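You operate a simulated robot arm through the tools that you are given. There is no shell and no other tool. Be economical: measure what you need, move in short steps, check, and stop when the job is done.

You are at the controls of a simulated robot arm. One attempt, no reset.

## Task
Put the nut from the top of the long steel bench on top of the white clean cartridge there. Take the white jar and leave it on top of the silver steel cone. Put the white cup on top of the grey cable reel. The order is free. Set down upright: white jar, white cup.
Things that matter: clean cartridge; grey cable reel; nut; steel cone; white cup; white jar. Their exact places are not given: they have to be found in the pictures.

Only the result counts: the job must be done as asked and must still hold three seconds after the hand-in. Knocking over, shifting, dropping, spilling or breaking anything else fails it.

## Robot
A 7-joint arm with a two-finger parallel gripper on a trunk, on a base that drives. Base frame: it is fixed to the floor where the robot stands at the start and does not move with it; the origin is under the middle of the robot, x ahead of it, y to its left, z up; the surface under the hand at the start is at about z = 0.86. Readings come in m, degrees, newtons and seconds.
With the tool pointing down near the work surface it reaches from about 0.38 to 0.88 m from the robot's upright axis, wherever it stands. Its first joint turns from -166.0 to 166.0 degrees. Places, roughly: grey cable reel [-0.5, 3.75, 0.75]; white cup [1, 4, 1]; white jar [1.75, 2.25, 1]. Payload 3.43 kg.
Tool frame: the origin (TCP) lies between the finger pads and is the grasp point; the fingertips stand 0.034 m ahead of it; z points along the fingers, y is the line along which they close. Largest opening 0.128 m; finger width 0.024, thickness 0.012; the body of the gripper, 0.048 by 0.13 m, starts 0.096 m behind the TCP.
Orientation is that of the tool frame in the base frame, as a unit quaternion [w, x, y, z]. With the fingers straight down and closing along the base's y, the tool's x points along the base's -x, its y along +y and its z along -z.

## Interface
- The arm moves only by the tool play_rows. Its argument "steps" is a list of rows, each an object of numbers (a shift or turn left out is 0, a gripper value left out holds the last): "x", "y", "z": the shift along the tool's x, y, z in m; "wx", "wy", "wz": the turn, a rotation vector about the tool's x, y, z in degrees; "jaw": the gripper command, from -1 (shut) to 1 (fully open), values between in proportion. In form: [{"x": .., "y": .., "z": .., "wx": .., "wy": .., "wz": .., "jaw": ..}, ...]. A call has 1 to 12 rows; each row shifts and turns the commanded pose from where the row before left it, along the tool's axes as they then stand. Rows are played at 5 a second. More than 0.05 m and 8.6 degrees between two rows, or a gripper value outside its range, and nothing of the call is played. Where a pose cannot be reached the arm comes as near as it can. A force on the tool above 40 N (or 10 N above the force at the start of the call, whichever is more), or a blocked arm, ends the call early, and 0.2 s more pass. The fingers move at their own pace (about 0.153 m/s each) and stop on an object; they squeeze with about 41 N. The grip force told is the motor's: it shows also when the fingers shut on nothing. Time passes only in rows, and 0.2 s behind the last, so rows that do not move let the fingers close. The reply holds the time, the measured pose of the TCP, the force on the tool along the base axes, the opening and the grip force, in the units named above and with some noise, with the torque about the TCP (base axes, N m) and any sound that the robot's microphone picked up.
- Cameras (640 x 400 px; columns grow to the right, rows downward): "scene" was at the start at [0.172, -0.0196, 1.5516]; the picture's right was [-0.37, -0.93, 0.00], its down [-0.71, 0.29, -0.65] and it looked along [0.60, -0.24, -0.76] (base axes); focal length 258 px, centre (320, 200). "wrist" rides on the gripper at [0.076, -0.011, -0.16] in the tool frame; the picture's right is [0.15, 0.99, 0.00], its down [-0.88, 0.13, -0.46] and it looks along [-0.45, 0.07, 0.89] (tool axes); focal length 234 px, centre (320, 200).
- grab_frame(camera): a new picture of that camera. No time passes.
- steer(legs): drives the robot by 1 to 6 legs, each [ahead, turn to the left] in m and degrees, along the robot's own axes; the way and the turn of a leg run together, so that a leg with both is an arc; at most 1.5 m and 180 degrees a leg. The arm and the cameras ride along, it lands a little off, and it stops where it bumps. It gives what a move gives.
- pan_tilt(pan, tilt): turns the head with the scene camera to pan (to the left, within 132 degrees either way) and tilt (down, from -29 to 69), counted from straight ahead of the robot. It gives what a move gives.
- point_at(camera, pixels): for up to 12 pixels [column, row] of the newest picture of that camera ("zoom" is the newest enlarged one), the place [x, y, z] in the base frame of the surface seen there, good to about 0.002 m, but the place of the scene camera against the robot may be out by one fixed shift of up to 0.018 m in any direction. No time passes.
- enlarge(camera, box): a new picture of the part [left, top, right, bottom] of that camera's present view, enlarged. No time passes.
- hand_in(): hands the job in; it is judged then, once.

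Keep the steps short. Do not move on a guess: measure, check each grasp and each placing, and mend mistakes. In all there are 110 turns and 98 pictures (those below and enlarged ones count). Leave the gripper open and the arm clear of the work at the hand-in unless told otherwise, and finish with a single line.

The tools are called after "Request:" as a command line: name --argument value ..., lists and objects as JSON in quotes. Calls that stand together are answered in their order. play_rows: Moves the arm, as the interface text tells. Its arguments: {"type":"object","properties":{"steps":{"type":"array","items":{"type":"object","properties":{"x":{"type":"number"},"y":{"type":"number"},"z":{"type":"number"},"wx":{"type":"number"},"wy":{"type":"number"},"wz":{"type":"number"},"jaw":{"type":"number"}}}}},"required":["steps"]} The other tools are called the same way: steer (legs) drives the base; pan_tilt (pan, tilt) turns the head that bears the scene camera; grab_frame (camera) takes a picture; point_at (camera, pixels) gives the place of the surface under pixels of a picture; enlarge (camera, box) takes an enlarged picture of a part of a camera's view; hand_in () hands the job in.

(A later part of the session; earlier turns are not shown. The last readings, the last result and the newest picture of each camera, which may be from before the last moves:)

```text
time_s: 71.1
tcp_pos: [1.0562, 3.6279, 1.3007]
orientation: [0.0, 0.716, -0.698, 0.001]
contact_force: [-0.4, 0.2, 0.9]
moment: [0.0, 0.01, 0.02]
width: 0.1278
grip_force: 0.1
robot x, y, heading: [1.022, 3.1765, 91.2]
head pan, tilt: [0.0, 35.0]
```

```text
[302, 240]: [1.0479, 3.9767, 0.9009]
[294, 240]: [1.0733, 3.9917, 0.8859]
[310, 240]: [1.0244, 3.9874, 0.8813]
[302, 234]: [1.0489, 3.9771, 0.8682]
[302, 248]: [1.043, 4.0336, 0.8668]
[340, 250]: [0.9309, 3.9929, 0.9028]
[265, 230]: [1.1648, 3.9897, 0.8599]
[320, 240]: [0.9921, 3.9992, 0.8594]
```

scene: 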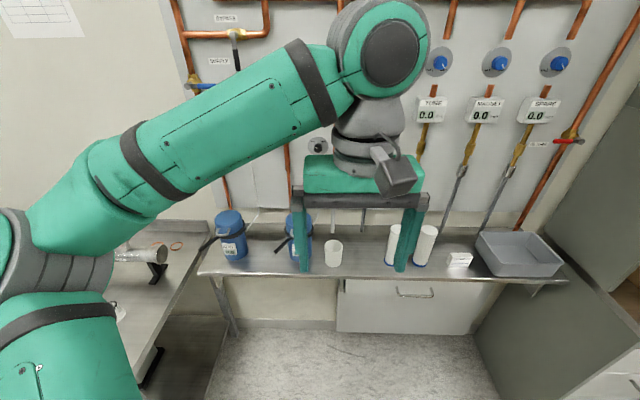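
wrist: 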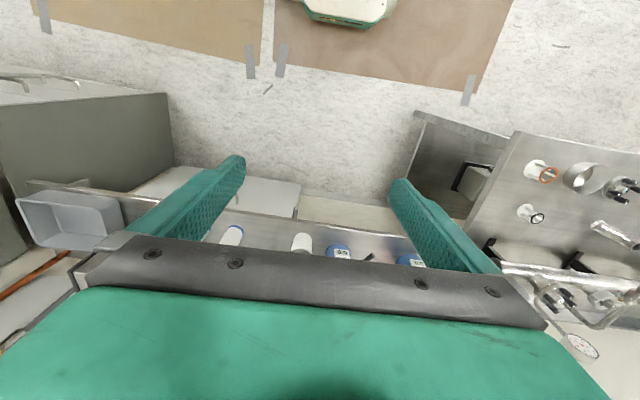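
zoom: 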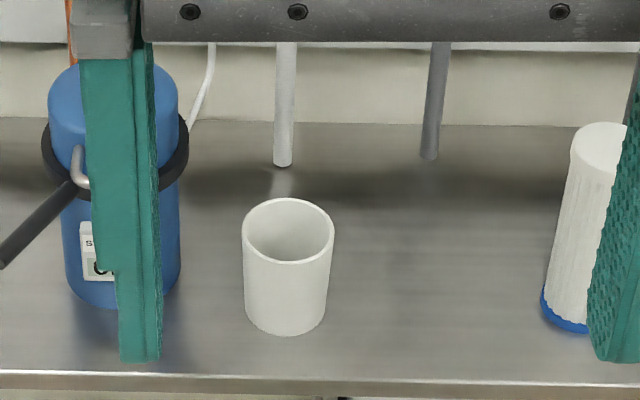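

The cup has its rim at z≈0.935, its base at 0.858, is about 0.064 wide and centred near (1.046, 4.01). It is 0.83 m away, so I drive 0.2 m closer and measure again.

Request:
steer --legs '[[0.2, 0]]'

Request:
grab_frame --camera "wrist"

Request:
grab_frame --camera "scene"

```text
time_s: 72.7
tcp_pos: [1.0504, 3.8266, 1.2996]
orientation: [-0.001, 0.717, -0.697, 0.001]
contact_force: [0.3, 0.6, -0.3]
moment: [-0.02, -0.02, -0.01]
width: 0.1284
grip_force: 0.1
robot x, y, heading: [1.0192, 3.374, 91.6]
head pan, tilt: [0.0, 35.0]
```

```text
60 pictures are left
```

wrist: 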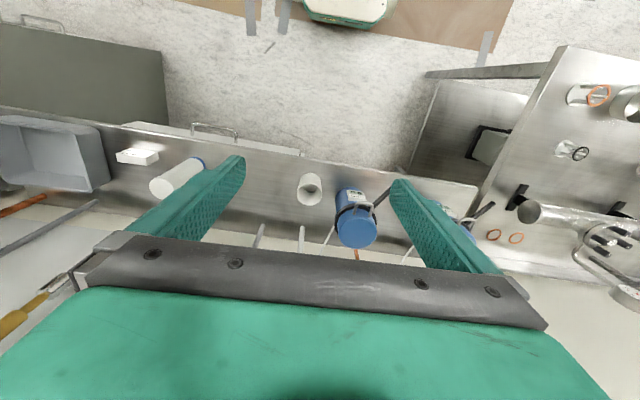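

```text
59 pictures are left
```

scene: 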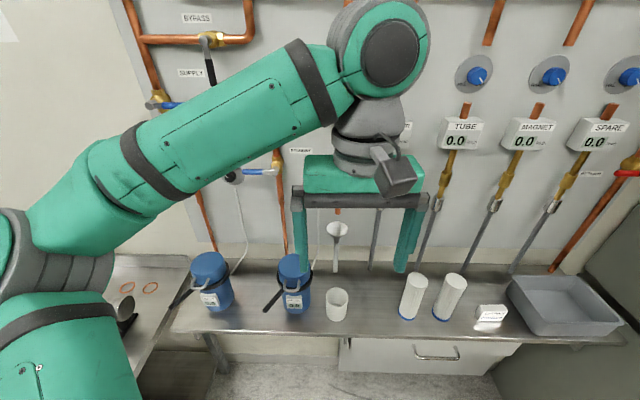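

Request:
enlarge --camera "wrist" --box '[270, 150, 390, 250]'

Request:
point_at --camera "zoom" --pixels '[[145, 175], [272, 155], [215, 125], [205, 210], [205, 240], [268, 190], [175, 220], [380, 280], [500, 270], [340, 240], [165, 390], [450, 390]]'

Request:
point_at --camera "scene" --pixels '[[338, 227], [338, 237], [336, 265], [294, 262], [310, 285], [372, 260], [337, 222]]'

```text
4.00 times, centred on (330, 200) of wrist
```

zoom: 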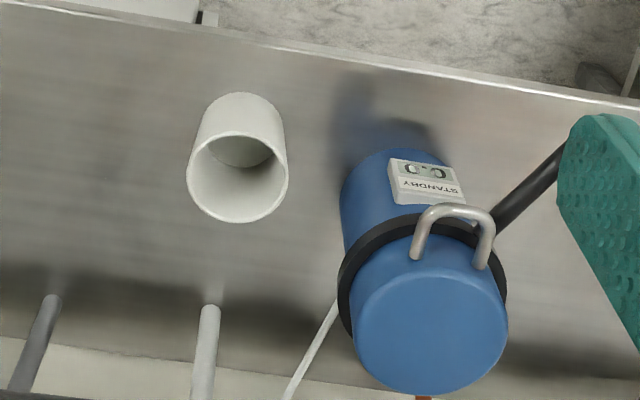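

```text
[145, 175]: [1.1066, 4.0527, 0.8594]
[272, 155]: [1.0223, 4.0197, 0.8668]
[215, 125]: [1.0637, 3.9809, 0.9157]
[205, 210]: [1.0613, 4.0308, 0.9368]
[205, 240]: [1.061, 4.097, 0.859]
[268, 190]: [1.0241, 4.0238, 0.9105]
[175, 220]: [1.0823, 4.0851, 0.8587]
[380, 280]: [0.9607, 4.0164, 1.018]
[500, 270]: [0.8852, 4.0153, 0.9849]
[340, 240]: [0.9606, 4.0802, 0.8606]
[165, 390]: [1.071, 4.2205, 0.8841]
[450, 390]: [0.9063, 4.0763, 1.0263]
```

```text
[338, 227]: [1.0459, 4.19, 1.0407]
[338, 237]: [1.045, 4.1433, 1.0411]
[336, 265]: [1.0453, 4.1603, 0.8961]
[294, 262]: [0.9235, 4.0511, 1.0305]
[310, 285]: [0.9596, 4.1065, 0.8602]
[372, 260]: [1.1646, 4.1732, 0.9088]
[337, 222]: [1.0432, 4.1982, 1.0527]
```

Request:
point_at --camera "zoom" --pixels '[[190, 178], [284, 180], [237, 219], [238, 134], [202, 146], [272, 146], [343, 285], [238, 98], [237, 160], [260, 216], [345, 200]]'

```text
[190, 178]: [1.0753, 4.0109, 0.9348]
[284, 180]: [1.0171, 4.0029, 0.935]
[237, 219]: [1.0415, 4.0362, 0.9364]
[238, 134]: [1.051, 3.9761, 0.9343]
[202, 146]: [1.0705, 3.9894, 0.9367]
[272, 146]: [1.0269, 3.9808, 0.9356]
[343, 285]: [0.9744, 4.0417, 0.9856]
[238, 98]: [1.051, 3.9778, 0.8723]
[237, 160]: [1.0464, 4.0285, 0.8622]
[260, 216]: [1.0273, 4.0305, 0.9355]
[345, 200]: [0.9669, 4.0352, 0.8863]
```

The cup centre is (1.046, 4.006), outer width about 0.06, rim at 0.935. The tank collar lies at x≤0.975, so I set the opening to about 0.09 and approach to a hover just above the cup.

Request:
play_rows --steps '[{"x": -0.03, "z": 0.035, "jaw": 0.4}, {"x": -0.03, "z": 0.035}, {"x": -0.03, "z": 0.035}, {"x": -0.03, "z": 0.035}, {"x": -0.03, "z": 0.035}, {"x": -0.0295, "y": -0.001, "z": 0.035}, {"z": 0.04}, {}, {}]'

Request:
grab_frame --camera "wrist"

Request:
point_at --camera "wrist" --pixels '[[320, 150]]'

```text
time_s: 74.7
tcp_pos: [1.0494, 4.008, 1.0514]
orientation: [-0.001, 0.717, -0.697, 0.001]
contact_force: [-0.2, 0.5, -0.3]
moment: [0.01, 0.0, 0.0]
width: 0.0898
grip_force: 0.1
robot x, y, heading: [1.0181, 3.3756, 91.8]
head pan, tilt: [0.0, 35.0]
```

```text
57 pictures are left
```

wrist: 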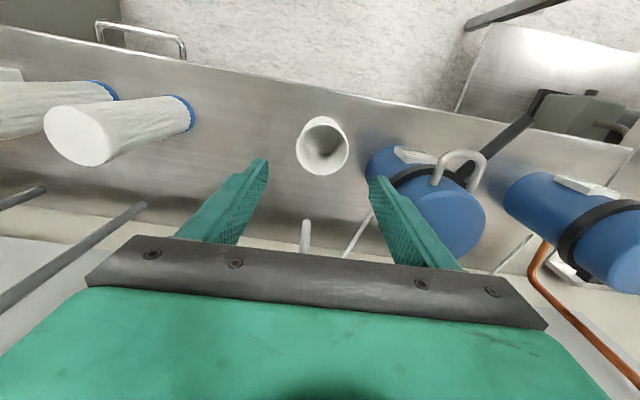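

```text
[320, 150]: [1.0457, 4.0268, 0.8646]
```

Request:
point_at --camera "wrist" --pixels '[[298, 150], [346, 152], [322, 174], [321, 126], [371, 185], [268, 165], [436, 205]]'

```text
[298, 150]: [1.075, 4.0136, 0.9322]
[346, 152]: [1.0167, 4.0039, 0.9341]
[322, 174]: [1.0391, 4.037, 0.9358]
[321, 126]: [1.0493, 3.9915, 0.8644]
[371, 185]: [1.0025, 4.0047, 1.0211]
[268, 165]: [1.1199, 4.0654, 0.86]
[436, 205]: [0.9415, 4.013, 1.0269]
```

Cup centre x is 1.046 and the TCP is at 1.049, so I shift 3.5 mm, descend to z≈0.902 and close.

Request:
play_rows --steps '[{"y": 0.0035, "x": 0.002}, {"z": 0.035}, {"z": 0.04}, {"z": 0.04}, {"z": 0.034}, {}, {"jaw": 0.1}, {"jaw": -0.3}, {"jaw": -1}, {}, {}]'

Request:
grab_frame --camera "wrist"

```text
time_s: 77.1
tcp_pos: [1.0442, 4.0043, 0.9021]
orientation: [0.0, 0.717, -0.697, 0.001]
contact_force: [-0.5, 0.3, 0.5]
moment: [0.03, 0.02, 0.01]
width: 0.0621
grip_force: 40.8
robot x, y, heading: [1.0148, 3.3745, 91.5]
head pan, tilt: [0.0, 35.0]
```

```text
56 pictures are left
```

wrist: 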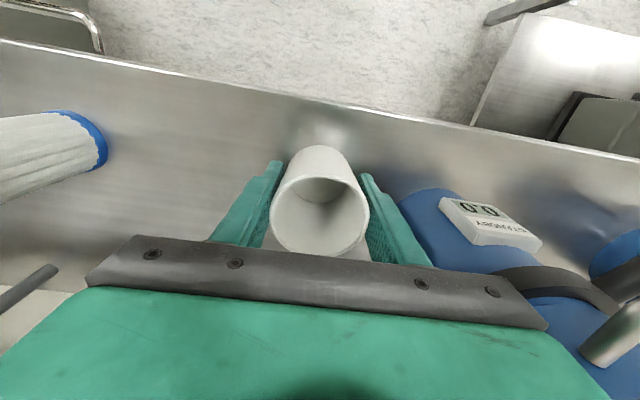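

The cup is gripped at 0.062. I lift straight up, then pull back to the carry pose.

Request:
play_rows --steps '[{"z": -0.02}, {"z": -0.04}, {"z": -0.045}, {"z": -0.045}, {"z": -0.045}, {"x": 0.03, "z": -0.035}, {"x": 0.03, "z": -0.035}, {"x": 0.03, "z": -0.035}, {"x": 0.03, "z": -0.035}, {"x": 0.03, "z": -0.035}, {"x": 0.03}, {}]'

Request:
grab_frame --camera "wrist"

```text
time_s: 79.7
tcp_pos: [1.0496, 3.8237, 1.2721]
orientation: [0.0, 0.717, -0.697, 0.0]
contact_force: [0.2, 0.2, -0.4]
moment: [-0.04, -0.02, -0.01]
width: 0.0622
grip_force: 41.2
robot x, y, heading: [1.0168, 3.3781, 91.5]
head pan, tilt: [0.0, 35.0]
```

```text
55 pictures are left
```

wrist: 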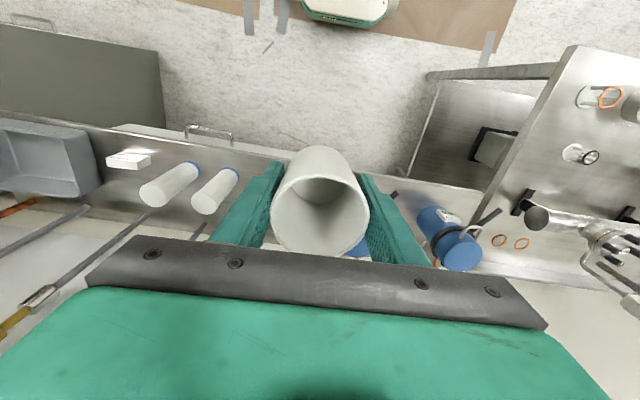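

The cup is secure. I reverse the way I came: back out, turn right to about 14°, reverse to x≈-0.56, then turn to face the left bench.

Request:
steer --legs '[[-0.21, 0], [0, -77], [-0.8, 0], [-0.83, 0], [0, 76]]'

Request:
grab_frame --camera "scene"

```text
time_s: 96.7
tcp_pos: [-0.5304, 3.1984, 1.2726]
orientation: [0.0, 0.723, -0.69, 0.001]
contact_force: [-0.2, 0.4, -1.3]
moment: [0.0, 0.03, -0.01]
width: 0.0624
grip_force: 40.9
robot x, y, heading: [-0.552, 2.745, 92.8]
head pan, tilt: [0.0, 35.0]
```

```text
54 pictures are left
```

scene: 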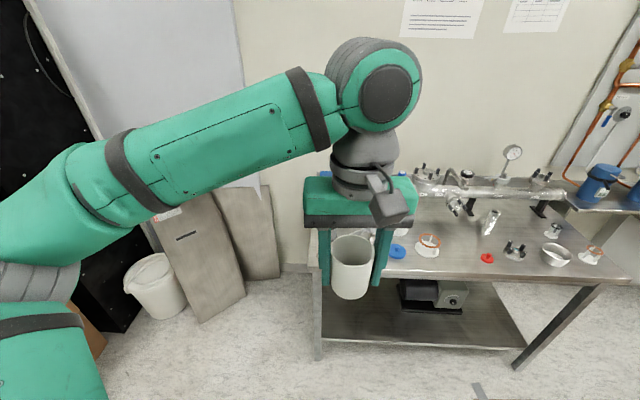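

Request:
point_at --camera "scene" --pixels '[[20, 220], [50, 160], [200, 270], [250, 200], [150, 285], [120, 330], [110, 100], [60, 60], [30, 250], [100, 370], [210, 190], [330, 265]]'

```text
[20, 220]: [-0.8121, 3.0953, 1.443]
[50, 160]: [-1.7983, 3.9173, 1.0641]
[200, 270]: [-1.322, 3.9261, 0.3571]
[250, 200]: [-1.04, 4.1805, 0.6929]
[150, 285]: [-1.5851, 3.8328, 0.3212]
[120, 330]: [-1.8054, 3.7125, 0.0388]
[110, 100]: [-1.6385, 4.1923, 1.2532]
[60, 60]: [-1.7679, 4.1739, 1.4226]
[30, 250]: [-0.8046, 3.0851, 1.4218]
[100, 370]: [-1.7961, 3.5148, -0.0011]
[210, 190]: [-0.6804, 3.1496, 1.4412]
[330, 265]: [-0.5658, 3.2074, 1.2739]
```

Request:
steer --legs '[[0.25, 0]]'

Request:
grab_frame --camera "scene"

Request:
grab_frame --camera "wrist"

```text
time_s: 98.5
tcp_pos: [-0.5437, 3.4516, 1.2713]
orientation: [-0.001, 0.724, -0.69, 0.0]
contact_force: [0.4, 0.8, -0.8]
moment: [-0.02, 0.0, 0.0]
width: 0.0623
grip_force: 41.3
robot x, y, heading: [-0.5676, 2.999, 92.9]
head pan, tilt: [0.0, 35.0]
```

```text
53 pictures are left
```

scene: 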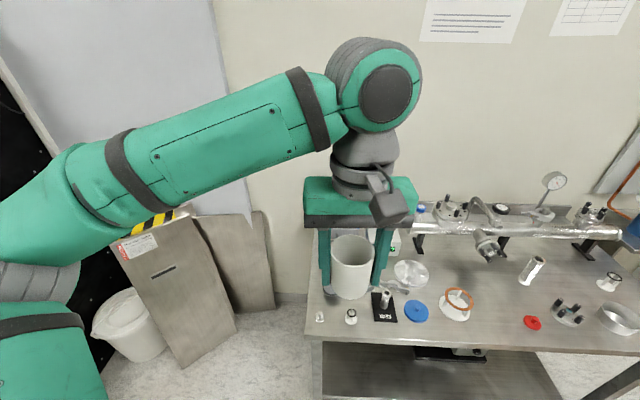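

```text
52 pictures are left
```

wrist: 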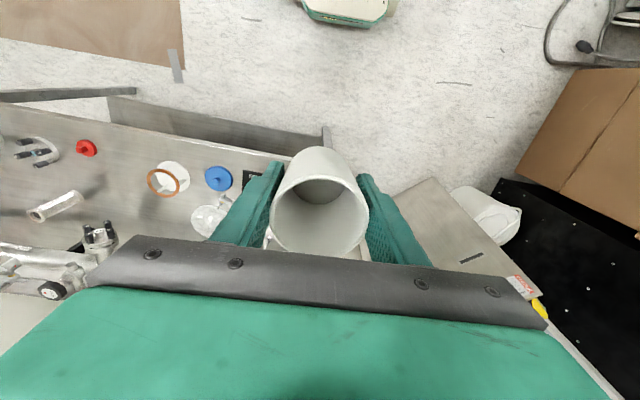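

The reel is hidden behind the hand, so I shift the arm 0.22 m to the right at this height to see it.

Request:
play_rows --steps '[{"y": -0.044}, {"y": -0.044}, {"y": -0.044}, {"y": -0.044}, {"y": -0.044}, {}]'

Request:
grab_frame --camera "scene"

Request:
enlarge --camera "scene" --box '[290, 220, 440, 340]'

```text
time_s: 99.9
tcp_pos: [-0.3242, 3.464, 1.2728]
orientation: [-0.001, 0.724, -0.689, 0.0]
contact_force: [-0.4, -0.4, 0.4]
moment: [0.02, -0.04, 0.03]
width: 0.0624
grip_force: 41.0
robot x, y, heading: [-0.565, 3.0009, 93.1]
head pan, tilt: [0.0, 35.0]
```

```text
51 pictures are left
```

scene: 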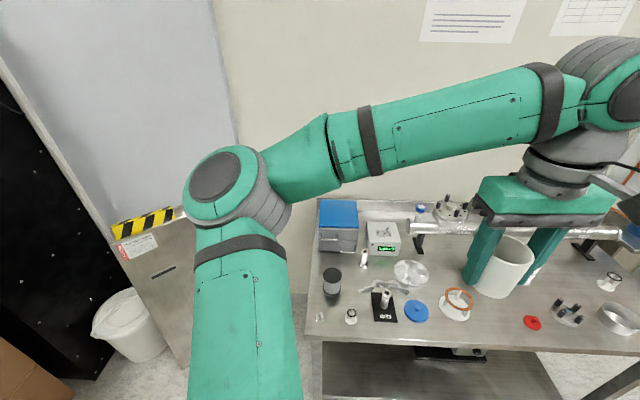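

```text
3.33 times, centred on (365, 280) of scene
```

zoom: 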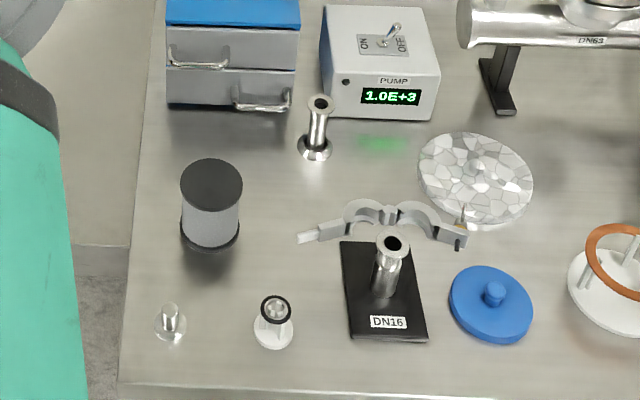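

The reel is at zoom (211,205), with black flanges and grey winding. I measure its top.

Request:
point_at --camera "zoom" --pixels '[[183, 185], [240, 185], [211, 163], [211, 205], [211, 185], [211, 252], [165, 330], [315, 105], [275, 305], [235, 85], [190, 200], [232, 200]]'

```text
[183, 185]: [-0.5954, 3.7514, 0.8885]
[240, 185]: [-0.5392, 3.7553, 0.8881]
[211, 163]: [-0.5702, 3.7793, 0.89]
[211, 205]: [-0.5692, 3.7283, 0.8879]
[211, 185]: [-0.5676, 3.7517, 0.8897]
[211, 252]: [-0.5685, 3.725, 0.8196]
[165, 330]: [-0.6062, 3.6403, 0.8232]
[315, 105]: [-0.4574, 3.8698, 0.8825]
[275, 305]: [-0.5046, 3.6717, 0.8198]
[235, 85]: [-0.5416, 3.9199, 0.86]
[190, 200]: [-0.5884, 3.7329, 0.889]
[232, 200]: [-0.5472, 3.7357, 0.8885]
```

From earlier comparisons the scene camera reads about (-0.005, +0.009) off, so the reel is at about (-0.5625, 3.7455), top 0.889. I verify with the wrist camera by hovering beside it.

Request:
play_rows --steps '[{"x": -0.038, "y": 0.01, "z": 0.013}, {"x": -0.038, "y": 0.01, "z": 0.013}, {"x": -0.038, "y": 0.01, "z": 0.013}, {"x": -0.038, "y": 0.01, "z": 0.013}, {"x": -0.038, "y": 0.01, "z": 0.013}, {"x": -0.038, "y": 0.01, "z": 0.013}, {"x": -0.038, "y": 0.01, "z": 0.013}, {"x": -0.038, "y": 0.01, "z": 0.013}, {"x": -0.038, "y": 0.01, "z": 0.013}, {}, {}]'

Request:
grab_frame --camera "wrist"

```text
time_s: 102.3
tcp_pos: [-0.43, 3.8031, 1.153]
orientation: [0.0, 0.723, -0.691, 0.001]
contact_force: [-0.7, 0.6, 0.3]
moment: [0.03, 0.01, 0.0]
width: 0.0624
grip_force: 41.1
robot x, y, heading: [-0.5667, 3.0017, 92.9]
head pan, tilt: [0.0, 35.0]
```

```text
49 pictures are left
```

wrist: 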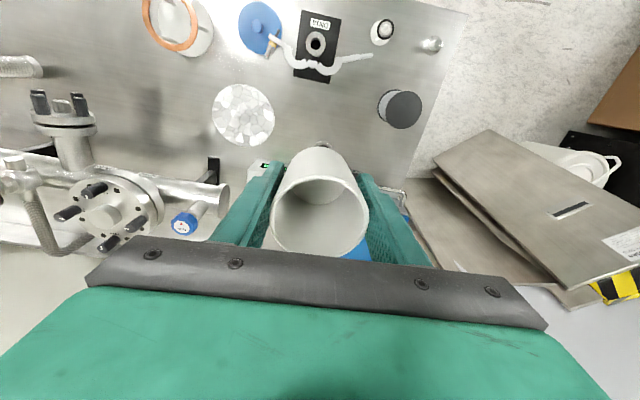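

Request:
enlarge --camera "wrist" --box '[365, 75, 435, 145]'

Request:
point_at --camera "wrist" --pixels '[[404, 110], [404, 93], [404, 126], [389, 110], [420, 110], [392, 97], [415, 122], [430, 125]]'

```text
5.71 times, centred on (400, 110) of wrist
```

zoom: 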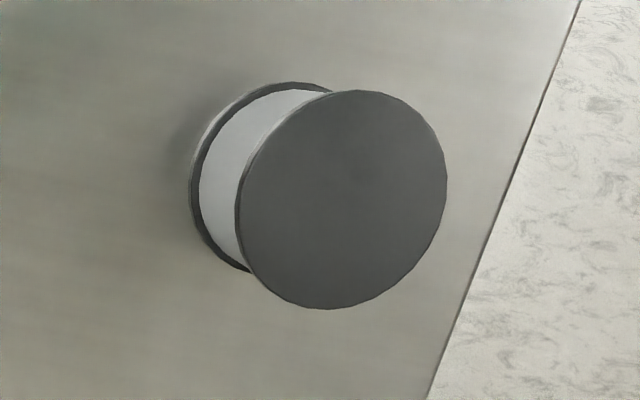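

```text
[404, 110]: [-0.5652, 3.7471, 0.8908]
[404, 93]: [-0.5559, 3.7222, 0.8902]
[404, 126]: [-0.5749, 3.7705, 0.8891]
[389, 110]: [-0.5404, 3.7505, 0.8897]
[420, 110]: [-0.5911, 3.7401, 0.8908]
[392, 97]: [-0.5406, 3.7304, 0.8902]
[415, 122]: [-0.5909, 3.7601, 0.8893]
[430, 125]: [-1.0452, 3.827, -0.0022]
```

The wrist camera puts the reel top centre at (-0.565, 3.747, 0.890). I move over it and descend to about 1 cm above contact (contact expected at TCP z≈0.933).

Request:
play_rows --steps '[{"x": 0.0126, "y": 0.0344}, {"x": 0.0126, "y": 0.0344}, {"x": 0.0126, "y": 0.0344}, {"x": 0.0126, "y": 0.0344}, {"z": 0.045}, {"z": 0.045}, {"z": 0.045}, {"z": 0.045}, {"z": 0.026}, {}, {}]'

Request:
enlarge --camera "scene" --box '[280, 210, 400, 310]'

Request:
grab_frame --camera "wrist"

```text
time_s: 104.7
tcp_pos: [-0.5636, 3.7436, 0.9497]
orientation: [-0.001, 0.724, -0.69, 0.0]
contact_force: [-0.1, 0.3, -0.4]
moment: [0.02, -0.01, 0.03]
width: 0.0625
grip_force: 41.4
robot x, y, heading: [-0.5659, 3.0003, 92.7]
head pan, tilt: [0.0, 35.0]
```

```text
4.00 times, centred on (340, 260) of scene
```

zoom: 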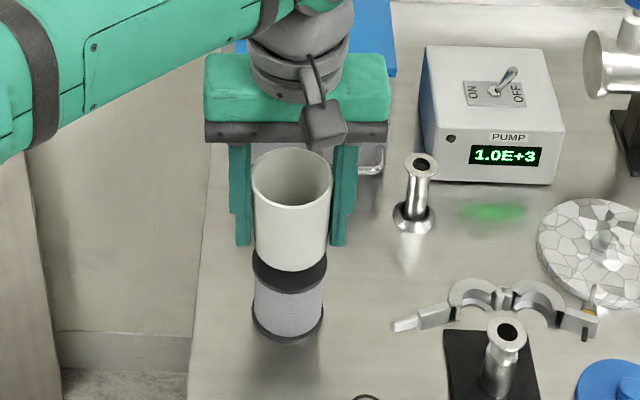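

```text
46 pictures are left
```

wrist: 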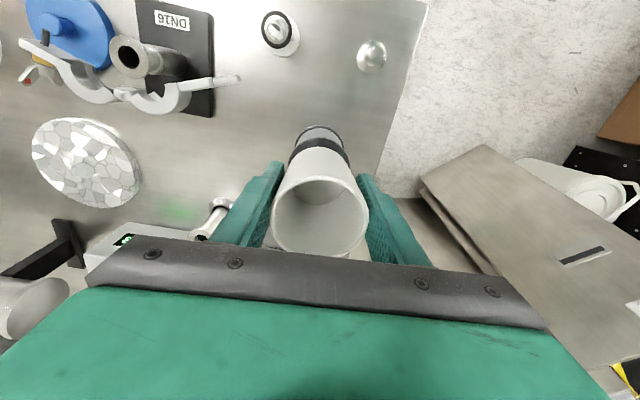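

Aligned. I lower it the rest in small steps.

Request:
play_rows --steps '[{"x": -0.0015, "y": 0.001, "z": 0.006}, {"z": 0.005}, {"z": 0.003}, {"z": 0.0015}, {}, {}]'

```text
time_s: 106.1
tcp_pos: [-0.5668, 3.7447, 0.9346]
orientation: [-0.001, 0.724, -0.69, 0.001]
contact_force: [0.2, 1.0, -1.2]
moment: [0.03, 0.03, 0.02]
width: 0.0623
grip_force: 40.5
robot x, y, heading: [-0.5692, 2.9977, 92.8]
head pan, tilt: [0.0, 35.0]
```

Request:
play_rows --steps '[{"z": 0.001}, {}, {}]'

Request:
enlarge --camera "wrist" --box '[270, 110, 380, 260]'

Request:
enlarge --camera "scene" --box '[320, 235, 380, 305]'

```text
time_s: 106.9
tcp_pos: [-0.5661, 3.7454, 0.9339]
orientation: [0.0, 0.724, -0.69, 0.0]
contact_force: [0.1, 0.5, 0.2]
moment: [0.02, -0.02, -0.03]
width: 0.0624
grip_force: 40.8
robot x, y, heading: [-0.5675, 2.9981, 92.6]
head pan, tilt: [0.0, 35.0]
```

```text
2.67 times, centred on (325, 185) of wrist
```

zoom: 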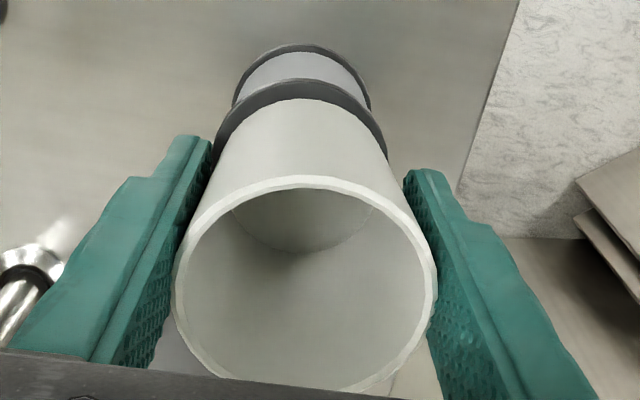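

```text
5.71 times, centred on (350, 270) of scene
```

zoom: 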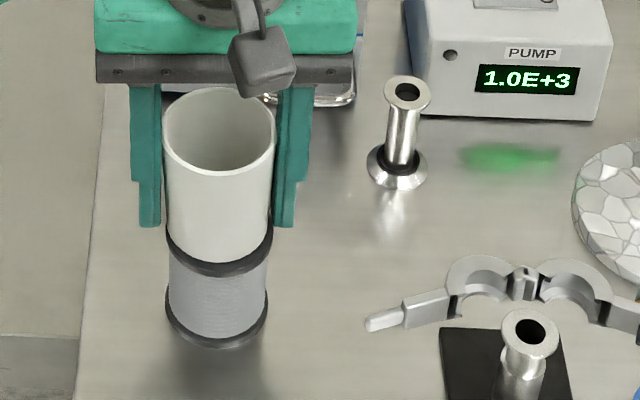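

Request:
grab_frame --camera "wrist"

Request:
point_at --camera "wrist" --pixels '[[317, 141], [317, 144], [317, 146], [317, 149], [317, 151], [317, 154], [317, 138], [287, 160], [348, 160]]'

Request:
point_at --camera "zoom" --pixels '[[215, 255], [215, 262], [215, 266], [215, 272], [215, 300], [170, 225], [272, 225]]'

```text
43 pictures are left
```

wrist: 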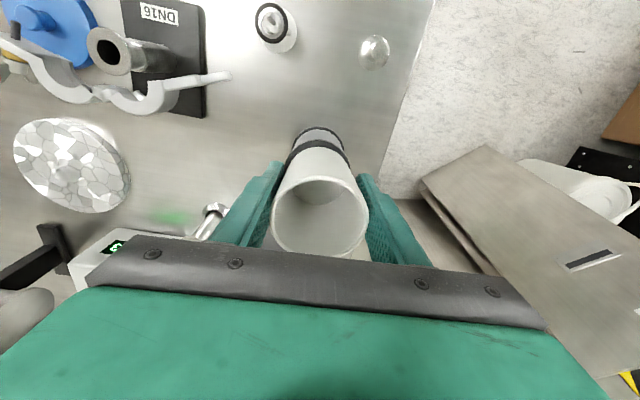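

```text
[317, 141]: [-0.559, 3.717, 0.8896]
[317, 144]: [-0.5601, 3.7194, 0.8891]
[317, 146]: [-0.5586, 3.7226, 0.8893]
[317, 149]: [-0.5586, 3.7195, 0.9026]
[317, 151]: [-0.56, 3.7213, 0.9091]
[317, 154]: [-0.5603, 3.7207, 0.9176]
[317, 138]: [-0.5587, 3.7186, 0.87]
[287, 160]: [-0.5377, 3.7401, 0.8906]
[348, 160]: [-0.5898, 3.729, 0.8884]
```

```text
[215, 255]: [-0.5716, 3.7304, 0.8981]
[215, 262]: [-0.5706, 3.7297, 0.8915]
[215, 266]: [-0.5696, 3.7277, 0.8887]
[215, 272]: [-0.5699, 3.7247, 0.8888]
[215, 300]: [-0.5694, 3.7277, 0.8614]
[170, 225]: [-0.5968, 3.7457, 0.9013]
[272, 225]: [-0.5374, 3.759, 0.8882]
```

The cup front at y≈3.720 and the flange front at 3.717 show it is well centred. I lower in 1 mm steps until the force rises.

Request:
play_rows --steps '[{"z": 0.001}, {}, {}]'

```text
time_s: 107.7
tcp_pos: [-0.5659, 3.7439, 0.9332]
orientation: [0.0, 0.724, -0.69, 0.0]
contact_force: [0.1, 0.4, -1.2]
moment: [0.01, -0.01, 0.01]
width: 0.0622
grip_force: 41.3
robot x, y, heading: [-0.5679, 2.9981, 92.7]
head pan, tilt: [0.0, 35.0]
```

Request:
play_rows --steps '[{"z": 0.001}, {}, {"z": 0.0005}, {}]'

```text
time_s: 108.7
tcp_pos: [-0.567, 3.7441, 0.9318]
orientation: [-0.001, 0.724, -0.69, 0.0]
contact_force: [0.4, 1.5, 12.4]
moment: [0.14, 0.33, -0.02]
width: 0.0622
grip_force: 40.7
robot x, y, heading: [-0.568, 2.9982, 92.8]
head pan, tilt: [0.0, 35.0]
```

It is on the reel (12 N). I ease up 1 mm and release gently, then rise.

Request:
play_rows --steps '[{"z": -0.001}, {"jaw": 0.05}, {"jaw": 0.2}, {"jaw": 0.35}, {}, {"z": -0.02}, {"z": -0.04}, {"z": -0.045}, {"z": -0.045}, {"z": -0.045}, {"z": -0.045}, {}]'

Request:
enlarge --camera "scene" --box '[310, 230, 390, 310]'

Request:
grab_frame --camera "wrist"

```text
time_s: 111.3
tcp_pos: [-0.5668, 3.7439, 1.1709]
orientation: [-0.001, 0.723, -0.69, 0.001]
contact_force: [0.2, -0.3, 0.2]
moment: [-0.03, 0.01, 0.02]
width: 0.0865
grip_force: 0.1
robot x, y, heading: [-0.5657, 3.0013, 93.0]
head pan, tilt: [0.0, 35.0]
```

```text
5.00 times, centred on (350, 270) of scene
```

zoom: 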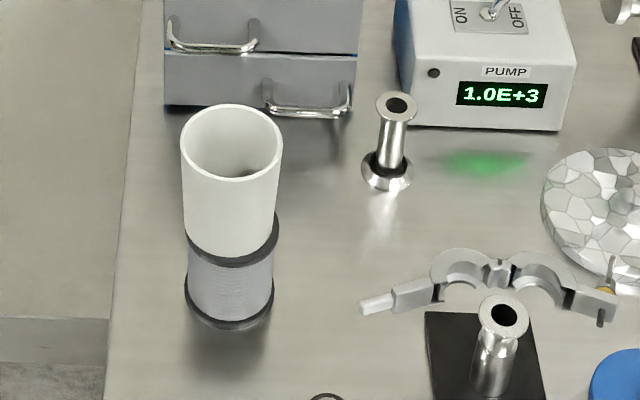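

```text
41 pictures are left
```

wrist: 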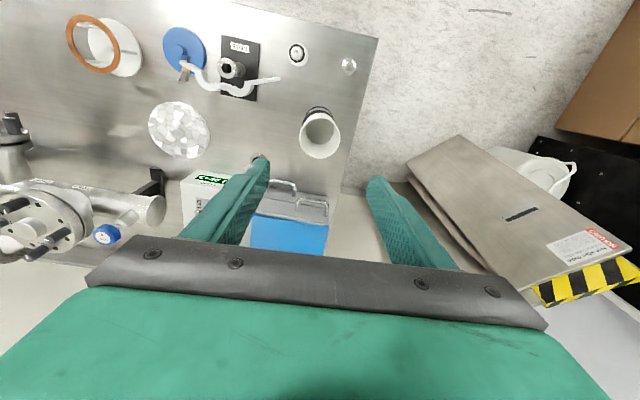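

The cup stands upright on the reel. I retract the arm and reverse out, then drive towards the north end of the cart, checking along the way.

Request:
play_rows --steps '[{"x": 0.037, "z": -0.016, "jaw": 1}, {"x": 0.037, "z": -0.016}, {"x": 0.037, "z": -0.016}, {"x": 0.037, "z": -0.016}, {"x": 0.037, "z": -0.016}, {"x": 0.037, "z": -0.016}, {"x": 0.037, "z": -0.016}, {"x": 0.037, "z": -0.016}, {}]'

Request:
steer --legs '[[-0.24, 0], [0, -78], [1.17, 0], [0, -10]]'

Request:
pan_tilt --pan -15 --tilt 35

Request:
grab_frame --camera "scene"

```text
time_s: 113.3
tcp_pos: [-0.5545, 3.4483, 1.298]
orientation: [-0.002, 0.724, -0.69, 0.0]
contact_force: [-0.2, -0.8, 0.5]
moment: [-0.02, -0.03, -0.02]
width: 0.128
grip_force: 0.1
robot x, y, heading: [-0.5678, 3.0016, 92.9]
head pan, tilt: [0.0, 35.0]
```

```text
time_s: 125.3
tcp_pos: [1.0412, 3.0928, 1.2986]
orientation: [-0.001, -0.047, 0.999, -0.001]
contact_force: [0.1, -0.1, -0.1]
moment: [-0.01, 0.01, 0.03]
width: 0.1279
grip_force: 0.1
robot x, y, heading: [0.5933, 3.0849, 5.5]
head pan, tilt: [0.0, 35.0]
```

```text
time_s: 126.0
tcp_pos: [1.0404, 3.0945, 1.298]
orientation: [0.0, -0.048, 0.999, 0.0]
contact_force: [-1.4, 0.3, -0.2]
moment: [0.0, 0.01, -0.04]
width: 0.1282
grip_force: 0.0
robot x, y, heading: [0.5957, 3.0866, 5.6]
head pan, tilt: [-15.0, 35.0]
```

```text
40 pictures are left
```

scene: 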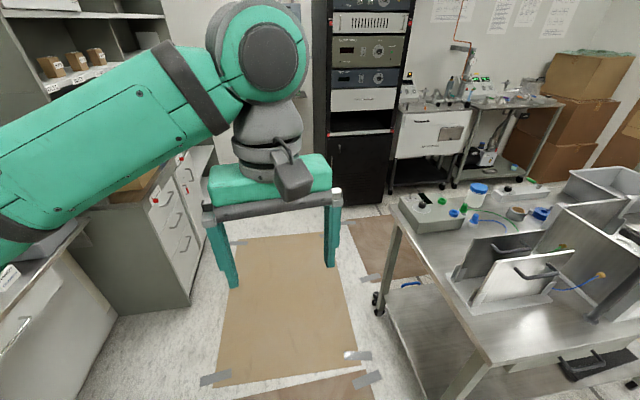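

Request:
point_at --camera "scene" --pixels '[[397, 201], [190, 298], [100, 320], [480, 190], [478, 200], [476, 208], [430, 212], [510, 250], [560, 180], [330, 200], [500, 362], [505, 213]]'

Request:
enlarge --camera "scene" --box '[390, 160, 600, 310]'

```text
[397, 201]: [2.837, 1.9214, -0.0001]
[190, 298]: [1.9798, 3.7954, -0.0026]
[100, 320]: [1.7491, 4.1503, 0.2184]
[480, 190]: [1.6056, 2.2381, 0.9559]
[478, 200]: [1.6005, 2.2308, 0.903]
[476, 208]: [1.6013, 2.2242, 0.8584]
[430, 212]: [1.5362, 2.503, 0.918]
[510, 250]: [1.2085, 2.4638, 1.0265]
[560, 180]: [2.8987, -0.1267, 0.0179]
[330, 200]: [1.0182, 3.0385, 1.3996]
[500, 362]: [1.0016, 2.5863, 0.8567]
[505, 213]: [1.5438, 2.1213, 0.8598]
```

```text
2.67 times, centred on (495, 235) of scene
```

zoom: 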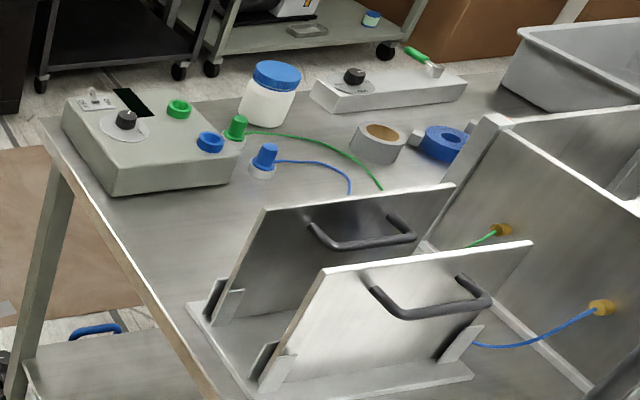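

The way is clear. The cart's north edge is at y≈2.59 and the jar is near (1.61, 2.22). I drive 1.0 m and turn to face south.

Request:
steer --legs '[[1.0, 0], [0, -95.5]]'

Request:
pan_tilt --pan -20 --tilt 60

Request:
grab_frame --camera "scene"

```text
time_s: 135.7
tcp_pos: [1.5449, 2.734, 1.2995]
orientation: [0.0, 0.699, 0.715, -0.001]
contact_force: [-0.1, 0.5, 0.2]
moment: [0.01, -0.01, -0.01]
width: 0.1281
grip_force: 0.1
robot x, y, heading: [1.571, 3.1845, -88.8]
head pan, tilt: [-15.0, 35.0]
```

```text
time_s: 136.6
tcp_pos: [1.5448, 2.7339, 1.2987]
orientation: [0.0, 0.699, 0.716, -0.001]
contact_force: [-0.2, 0.1, -0.4]
moment: [0.01, -0.02, 0.02]
width: 0.1281
grip_force: 0.1
robot x, y, heading: [1.5678, 3.1821, -88.7]
head pan, tilt: [-20.0, 60.0]
```

```text
38 pictures are left
```

scene: 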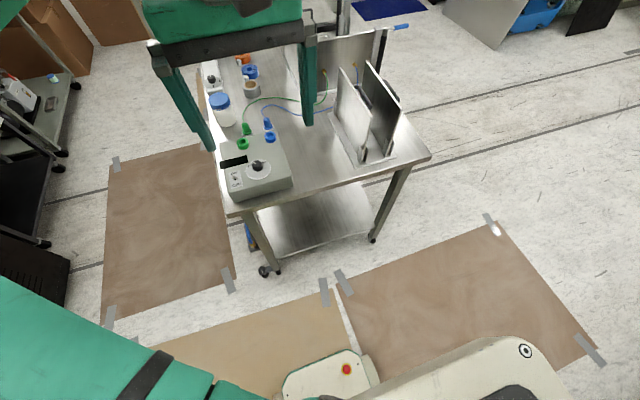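

Request:
point_at --camera "scene" --pixels '[[320, 356], [285, 375], [362, 352], [525, 340], [470, 345], [545, 360], [232, 210], [428, 158], [330, 330], [272, 268], [225, 105], [222, 118]]'

Request:
enlarge --camera "scene" --box '[190, 60, 350, 180]'

```text
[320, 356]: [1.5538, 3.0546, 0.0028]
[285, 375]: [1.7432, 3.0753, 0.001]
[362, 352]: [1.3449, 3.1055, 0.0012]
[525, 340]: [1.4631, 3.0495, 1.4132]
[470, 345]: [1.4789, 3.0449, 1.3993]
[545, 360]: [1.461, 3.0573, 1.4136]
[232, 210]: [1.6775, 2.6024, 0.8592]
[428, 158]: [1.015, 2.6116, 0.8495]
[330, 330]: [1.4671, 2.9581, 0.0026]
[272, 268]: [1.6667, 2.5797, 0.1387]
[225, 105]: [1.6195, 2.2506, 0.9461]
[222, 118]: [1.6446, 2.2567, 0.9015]
```

```text
3.33 times, centred on (270, 120) of scene
```

zoom: 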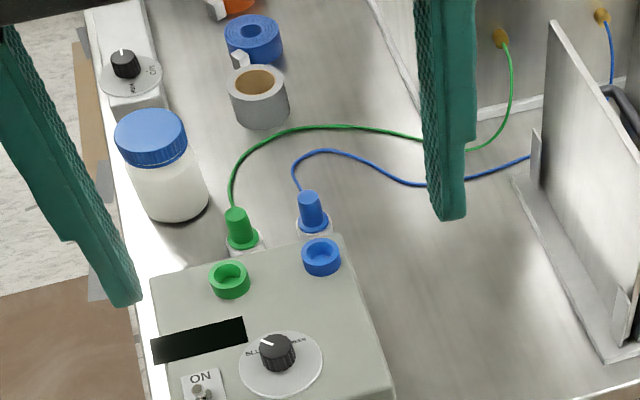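

The floor is visible right up to y≈3.05, so the base front is short. I drive 0.25 m ahead to bring the jar within about 0.7 m.

Request:
steer --legs '[[0.25, 0]]'

Request:
grab_frame --camera "wrist"

Request:
grab_frame --camera "scene"

```text
time_s: 138.4
tcp_pos: [1.5504, 2.4769, 1.2977]
orientation: [-0.001, 0.699, 0.715, -0.002]
contact_force: [-0.5, 0.3, 0.9]
moment: [0.02, 0.02, -0.01]
width: 0.1281
grip_force: 0.0
robot x, y, heading: [1.5759, 2.9192, -88.9]
head pan, tilt: [-20.0, 60.0]
```

```text
36 pictures are left
```

wrist: 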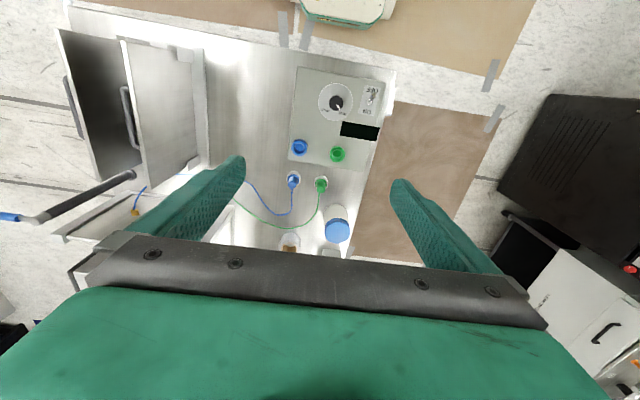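

```text
35 pictures are left
```

scene: 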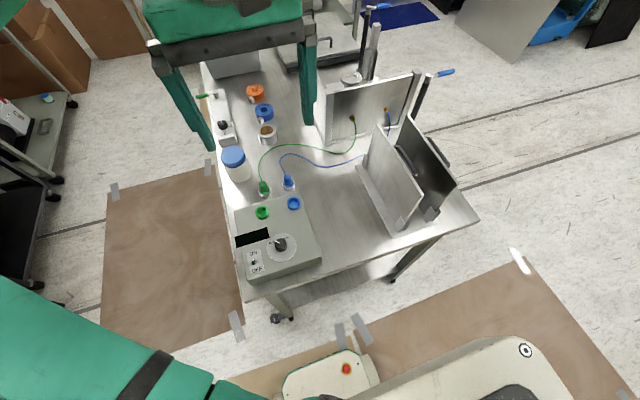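

Request:
enlarge --camera "wrist" --box '[270, 160, 390, 260]'

Request:
point_at --camera "zoom" --pixels '[[300, 285], [415, 285], [357, 255], [357, 320], [357, 285], [350, 200], [270, 105], [280, 240], [120, 330], [310, 180], [400, 190], [300, 375]]'

Request:
enlarge --camera "scene" --box '[190, 80, 310, 200]'

Request:
point_at --camera "zoom" --pixels '[[150, 190], [230, 235], [235, 175], [185, 190], [230, 260], [205, 250], [260, 265], [240, 330], [280, 330], [380, 170], [165, 140], [200, 160]]'

```text
4.00 times, centred on (330, 210) of wrist
```

zoom: 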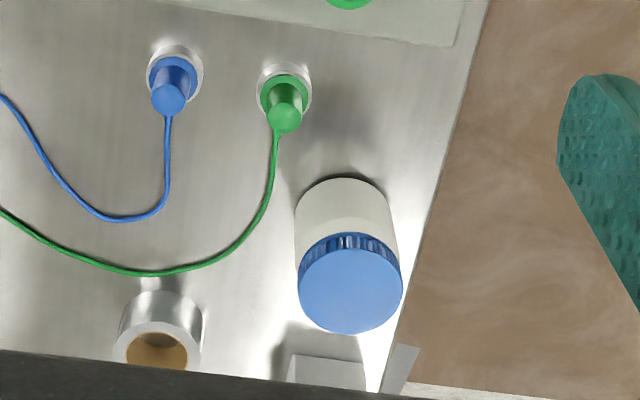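

```text
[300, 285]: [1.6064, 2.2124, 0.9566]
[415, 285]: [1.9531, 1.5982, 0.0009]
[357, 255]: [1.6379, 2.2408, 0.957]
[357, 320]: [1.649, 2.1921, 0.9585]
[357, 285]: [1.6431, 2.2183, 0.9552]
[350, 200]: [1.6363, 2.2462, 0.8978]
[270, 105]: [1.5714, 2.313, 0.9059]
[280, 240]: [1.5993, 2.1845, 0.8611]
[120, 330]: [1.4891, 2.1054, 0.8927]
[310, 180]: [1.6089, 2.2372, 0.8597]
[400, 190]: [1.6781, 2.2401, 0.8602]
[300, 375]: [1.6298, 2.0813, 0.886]
```

```text
3.33 times, centred on (250, 140) of scene
```

zoom: 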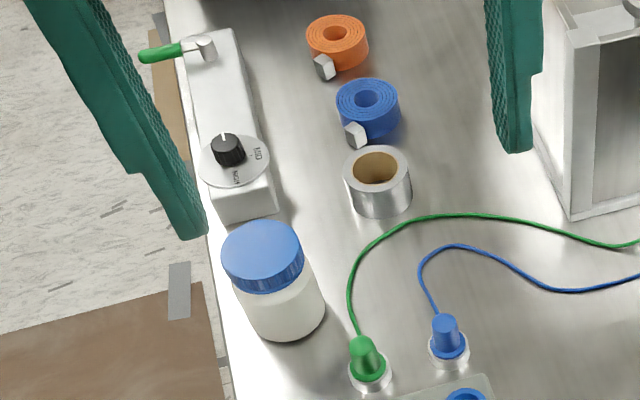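

```text
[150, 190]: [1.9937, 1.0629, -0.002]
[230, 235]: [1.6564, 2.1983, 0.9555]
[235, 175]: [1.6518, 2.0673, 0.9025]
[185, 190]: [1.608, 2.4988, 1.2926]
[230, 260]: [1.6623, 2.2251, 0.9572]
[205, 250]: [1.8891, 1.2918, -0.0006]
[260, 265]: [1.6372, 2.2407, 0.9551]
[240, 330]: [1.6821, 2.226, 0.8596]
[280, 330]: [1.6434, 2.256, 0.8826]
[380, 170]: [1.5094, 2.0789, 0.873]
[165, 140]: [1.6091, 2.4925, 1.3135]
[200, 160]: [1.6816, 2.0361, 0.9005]
```

The jar's lid centre is about (1.642, 2.217), its top at 0.957, its base at 0.86, and it is about 0.07 wide. I approach to a hover above it with a 0.1 opening.

Request:
play_rows --steps '[{"x": -0.03275, "y": 0.0107, "z": 0.029, "jaw": 0.6}, {"x": -0.03275, "y": 0.0107, "z": 0.029}, {"x": -0.03275, "y": 0.0107, "z": 0.029}, {"x": -0.03275, "y": 0.0107, "z": 0.029}, {"x": -0.03275, "y": 0.0107, "z": 0.029}, {"x": -0.03275, "y": 0.0107, "z": 0.029}, {"x": -0.03275, "y": 0.0107, "z": 0.029}, {"x": -0.03275, "y": 0.0107, "z": 0.029}, {}, {}]'

Request:
grab_frame --camera "wrist"

```text
time_s: 140.6
tcp_pos: [1.6405, 2.2153, 1.0663]
orientation: [0.0, 0.7, 0.714, 0.0]
contact_force: [0.0, 0.4, 0.3]
moment: [0.0, 0.01, -0.01]
width: 0.1023
grip_force: 0.0
robot x, y, heading: [1.5718, 2.9241, -88.7]
head pan, tilt: [-20.0, 60.0]
```

```text
32 pictures are left
```

wrist: 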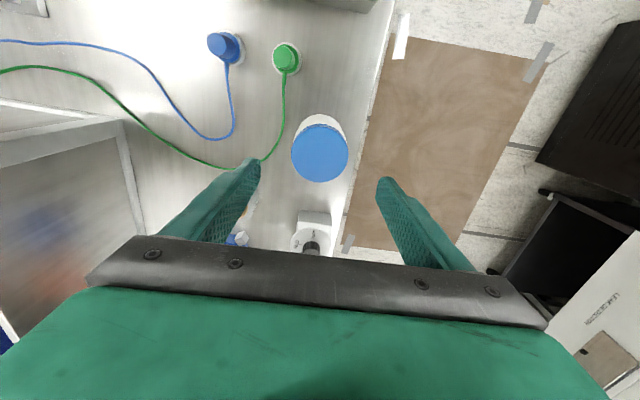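

Request:
point_at --camera "wrist" --pixels '[[293, 153], [346, 153], [320, 127], [320, 179], [320, 153], [286, 110], [283, 135], [262, 160], [320, 250], [310, 240]]'

```text
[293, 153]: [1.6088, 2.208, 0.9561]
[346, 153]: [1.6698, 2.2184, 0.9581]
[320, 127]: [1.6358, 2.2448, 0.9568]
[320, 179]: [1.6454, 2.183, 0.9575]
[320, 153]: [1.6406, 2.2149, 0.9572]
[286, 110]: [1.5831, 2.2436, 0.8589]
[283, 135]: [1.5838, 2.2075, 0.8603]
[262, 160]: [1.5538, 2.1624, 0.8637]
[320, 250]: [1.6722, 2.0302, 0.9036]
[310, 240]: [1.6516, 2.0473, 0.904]
```

Well centred. I descend to z≈0.918 (tips about 2 cm above the wire) and close.

Request:
play_rows --steps '[{"z": 0.04, "y": -0.001}, {"z": 0.04}, {"z": 0.04}, {"z": 0.028}, {}, {"jaw": 0.2}, {"jaw": -0.2}, {"jaw": -1}, {}, {}]'

Request:
grab_frame --camera "wrist"

```text
time_s: 142.8
tcp_pos: [1.6379, 2.2146, 0.9178]
orientation: [-0.001, 0.7, 0.714, -0.001]
contact_force: [-0.2, -0.9, 0.0]
moment: [0.01, -0.01, -0.01]
width: 0.0709
grip_force: 40.7
robot x, y, heading: [1.577, 2.9226, -88.9]
head pan, tilt: [-20.0, 60.0]
```

```text
31 pictures are left
```

wrist: 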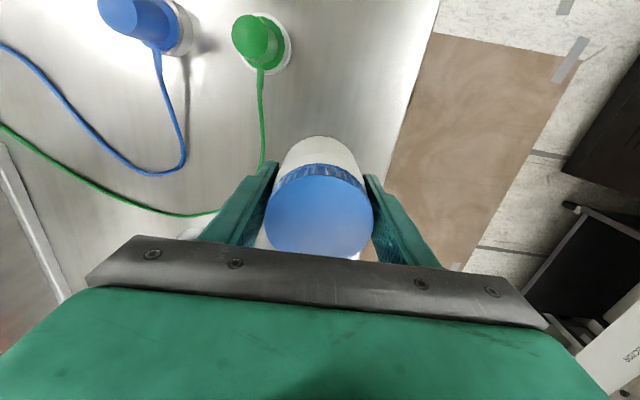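

Gripped at 0.071. I lift straight up and retract.

Request:
play_rows --steps '[{"z": -0.02}, {"z": -0.04}, {"z": -0.045}, {"z": -0.045}, {"z": -0.045}, {"x": 0.038, "y": -0.013, "z": -0.028}, {"x": 0.038, "y": -0.013, "z": -0.028}, {"x": 0.038, "y": -0.013, "z": -0.028}, {"x": 0.038, "y": -0.013, "z": -0.028}, {"x": 0.038, "y": -0.013, "z": -0.028}, {"x": 0.038, "y": -0.013, "z": -0.028}, {}]'

Request:
grab_frame --camera "wrist"

```text
time_s: 145.4
tcp_pos: [1.5564, 2.4414, 1.2815]
orientation: [-0.001, 0.7, 0.714, -0.001]
contact_force: [0.1, 0.8, -0.4]
moment: [0.03, -0.01, 0.03]
width: 0.0709
grip_force: 41.4
robot x, y, heading: [1.5762, 2.9221, -88.7]
head pan, tilt: [-20.0, 60.0]
```

```text
30 pictures are left
```

wrist: 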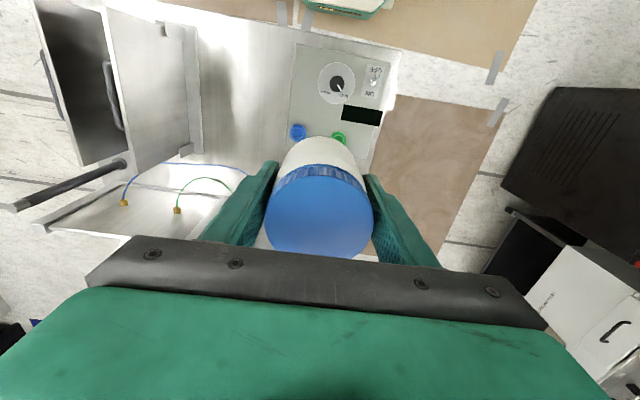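

The jar is secure. I drive back the way I came: back off the cart, turn, and reverse along the corridor.

Request:
steer --legs '[[-0.25, 0], [0, 94.5], [-1.0, 0]]'

```text
time_s: 156.4
tcp_pos: [1.0861, 3.0906, 1.2818]
orientation: [0.001, -0.064, 0.998, -0.001]
contact_force: [-0.2, -0.2, -0.8]
moment: [0.02, 0.02, 0.01]
width: 0.0707
grip_force: 41.5
robot x, y, heading: [0.5999, 3.0575, 7.2]
head pan, tilt: [-20.0, 60.0]
```

Request:
steer --legs '[[0, 8], [-0.75, 0], [0, -105]]'

```text
time_s: 166.1
tcp_pos: [-0.1517, 2.3755, 1.2814]
orientation: [0.0, 0.696, 0.718, -0.001]
contact_force: [0.2, -0.6, 0.1]
moment: [0.0, -0.01, -0.03]
width: 0.0707
grip_force: 41.1
robot x, y, heading: [-0.1338, 2.857, -88.4]
head pan, tilt: [-20.0, 60.0]
```

Request:
steer --legs '[[1.2, -1], [1.2, -1], [0, 57]]'

Request:
pan_tilt --pan 0 --tilt 50

Request:
grab_frame --camera "scene"

Request:
grab_frame --camera "wrist"

```text
time_s: 180.6
tcp_pos: [0.2268, 0.1856, 1.2813]
orientation: [0.0, 0.297, 0.955, -0.001]
contact_force: [-0.4, 0.7, -1.0]
moment: [0.02, 0.02, -0.02]
width: 0.0708
grip_force: 40.5
robot x, y, heading: [-0.1523, 0.4837, -34.8]
head pan, tilt: [-20.0, 60.0]
```

```text
time_s: 181.4
tcp_pos: [0.2272, 0.186, 1.281]
orientation: [0.0, 0.297, 0.955, 0.0]
contact_force: [-0.1, 0.8, -1.3]
moment: [-0.04, 0.01, 0.0]
width: 0.0707
grip_force: 41.2
robot x, y, heading: [-0.1535, 0.4842, -34.5]
head pan, tilt: [0.0, 50.0]
```

```text
29 pictures are left
```

scene: 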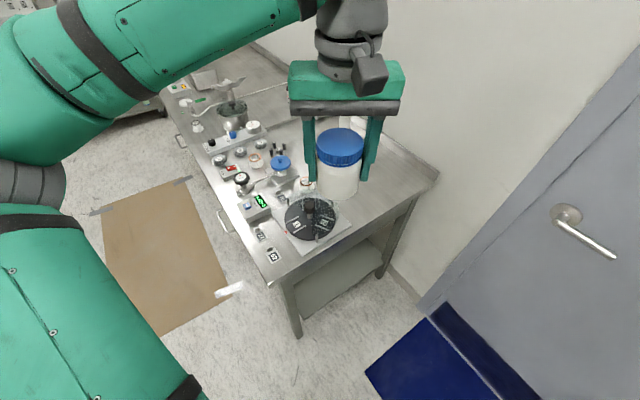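

```text
28 pictures are left
```

wrist: 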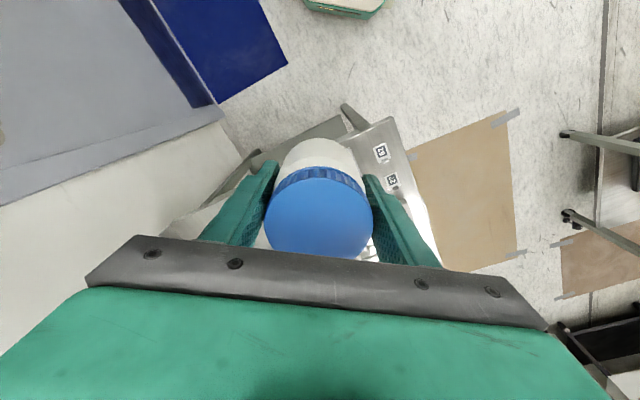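

The cone is 0.92 m away, so I drive 0.13 m closer.

Request:
steer --legs '[[0.13, 0]]'

```text
time_s: 182.8
tcp_pos: [0.3374, 0.1102, 1.2819]
orientation: [0.0, 0.296, 0.955, -0.001]
contact_force: [-0.1, -1.0, -0.5]
moment: [0.0, -0.01, 0.0]
width: 0.0709
grip_force: 41.0
robot x, y, heading: [-0.0442, 0.4087, -34.7]
head pan, tilt: [0.0, 50.0]
```

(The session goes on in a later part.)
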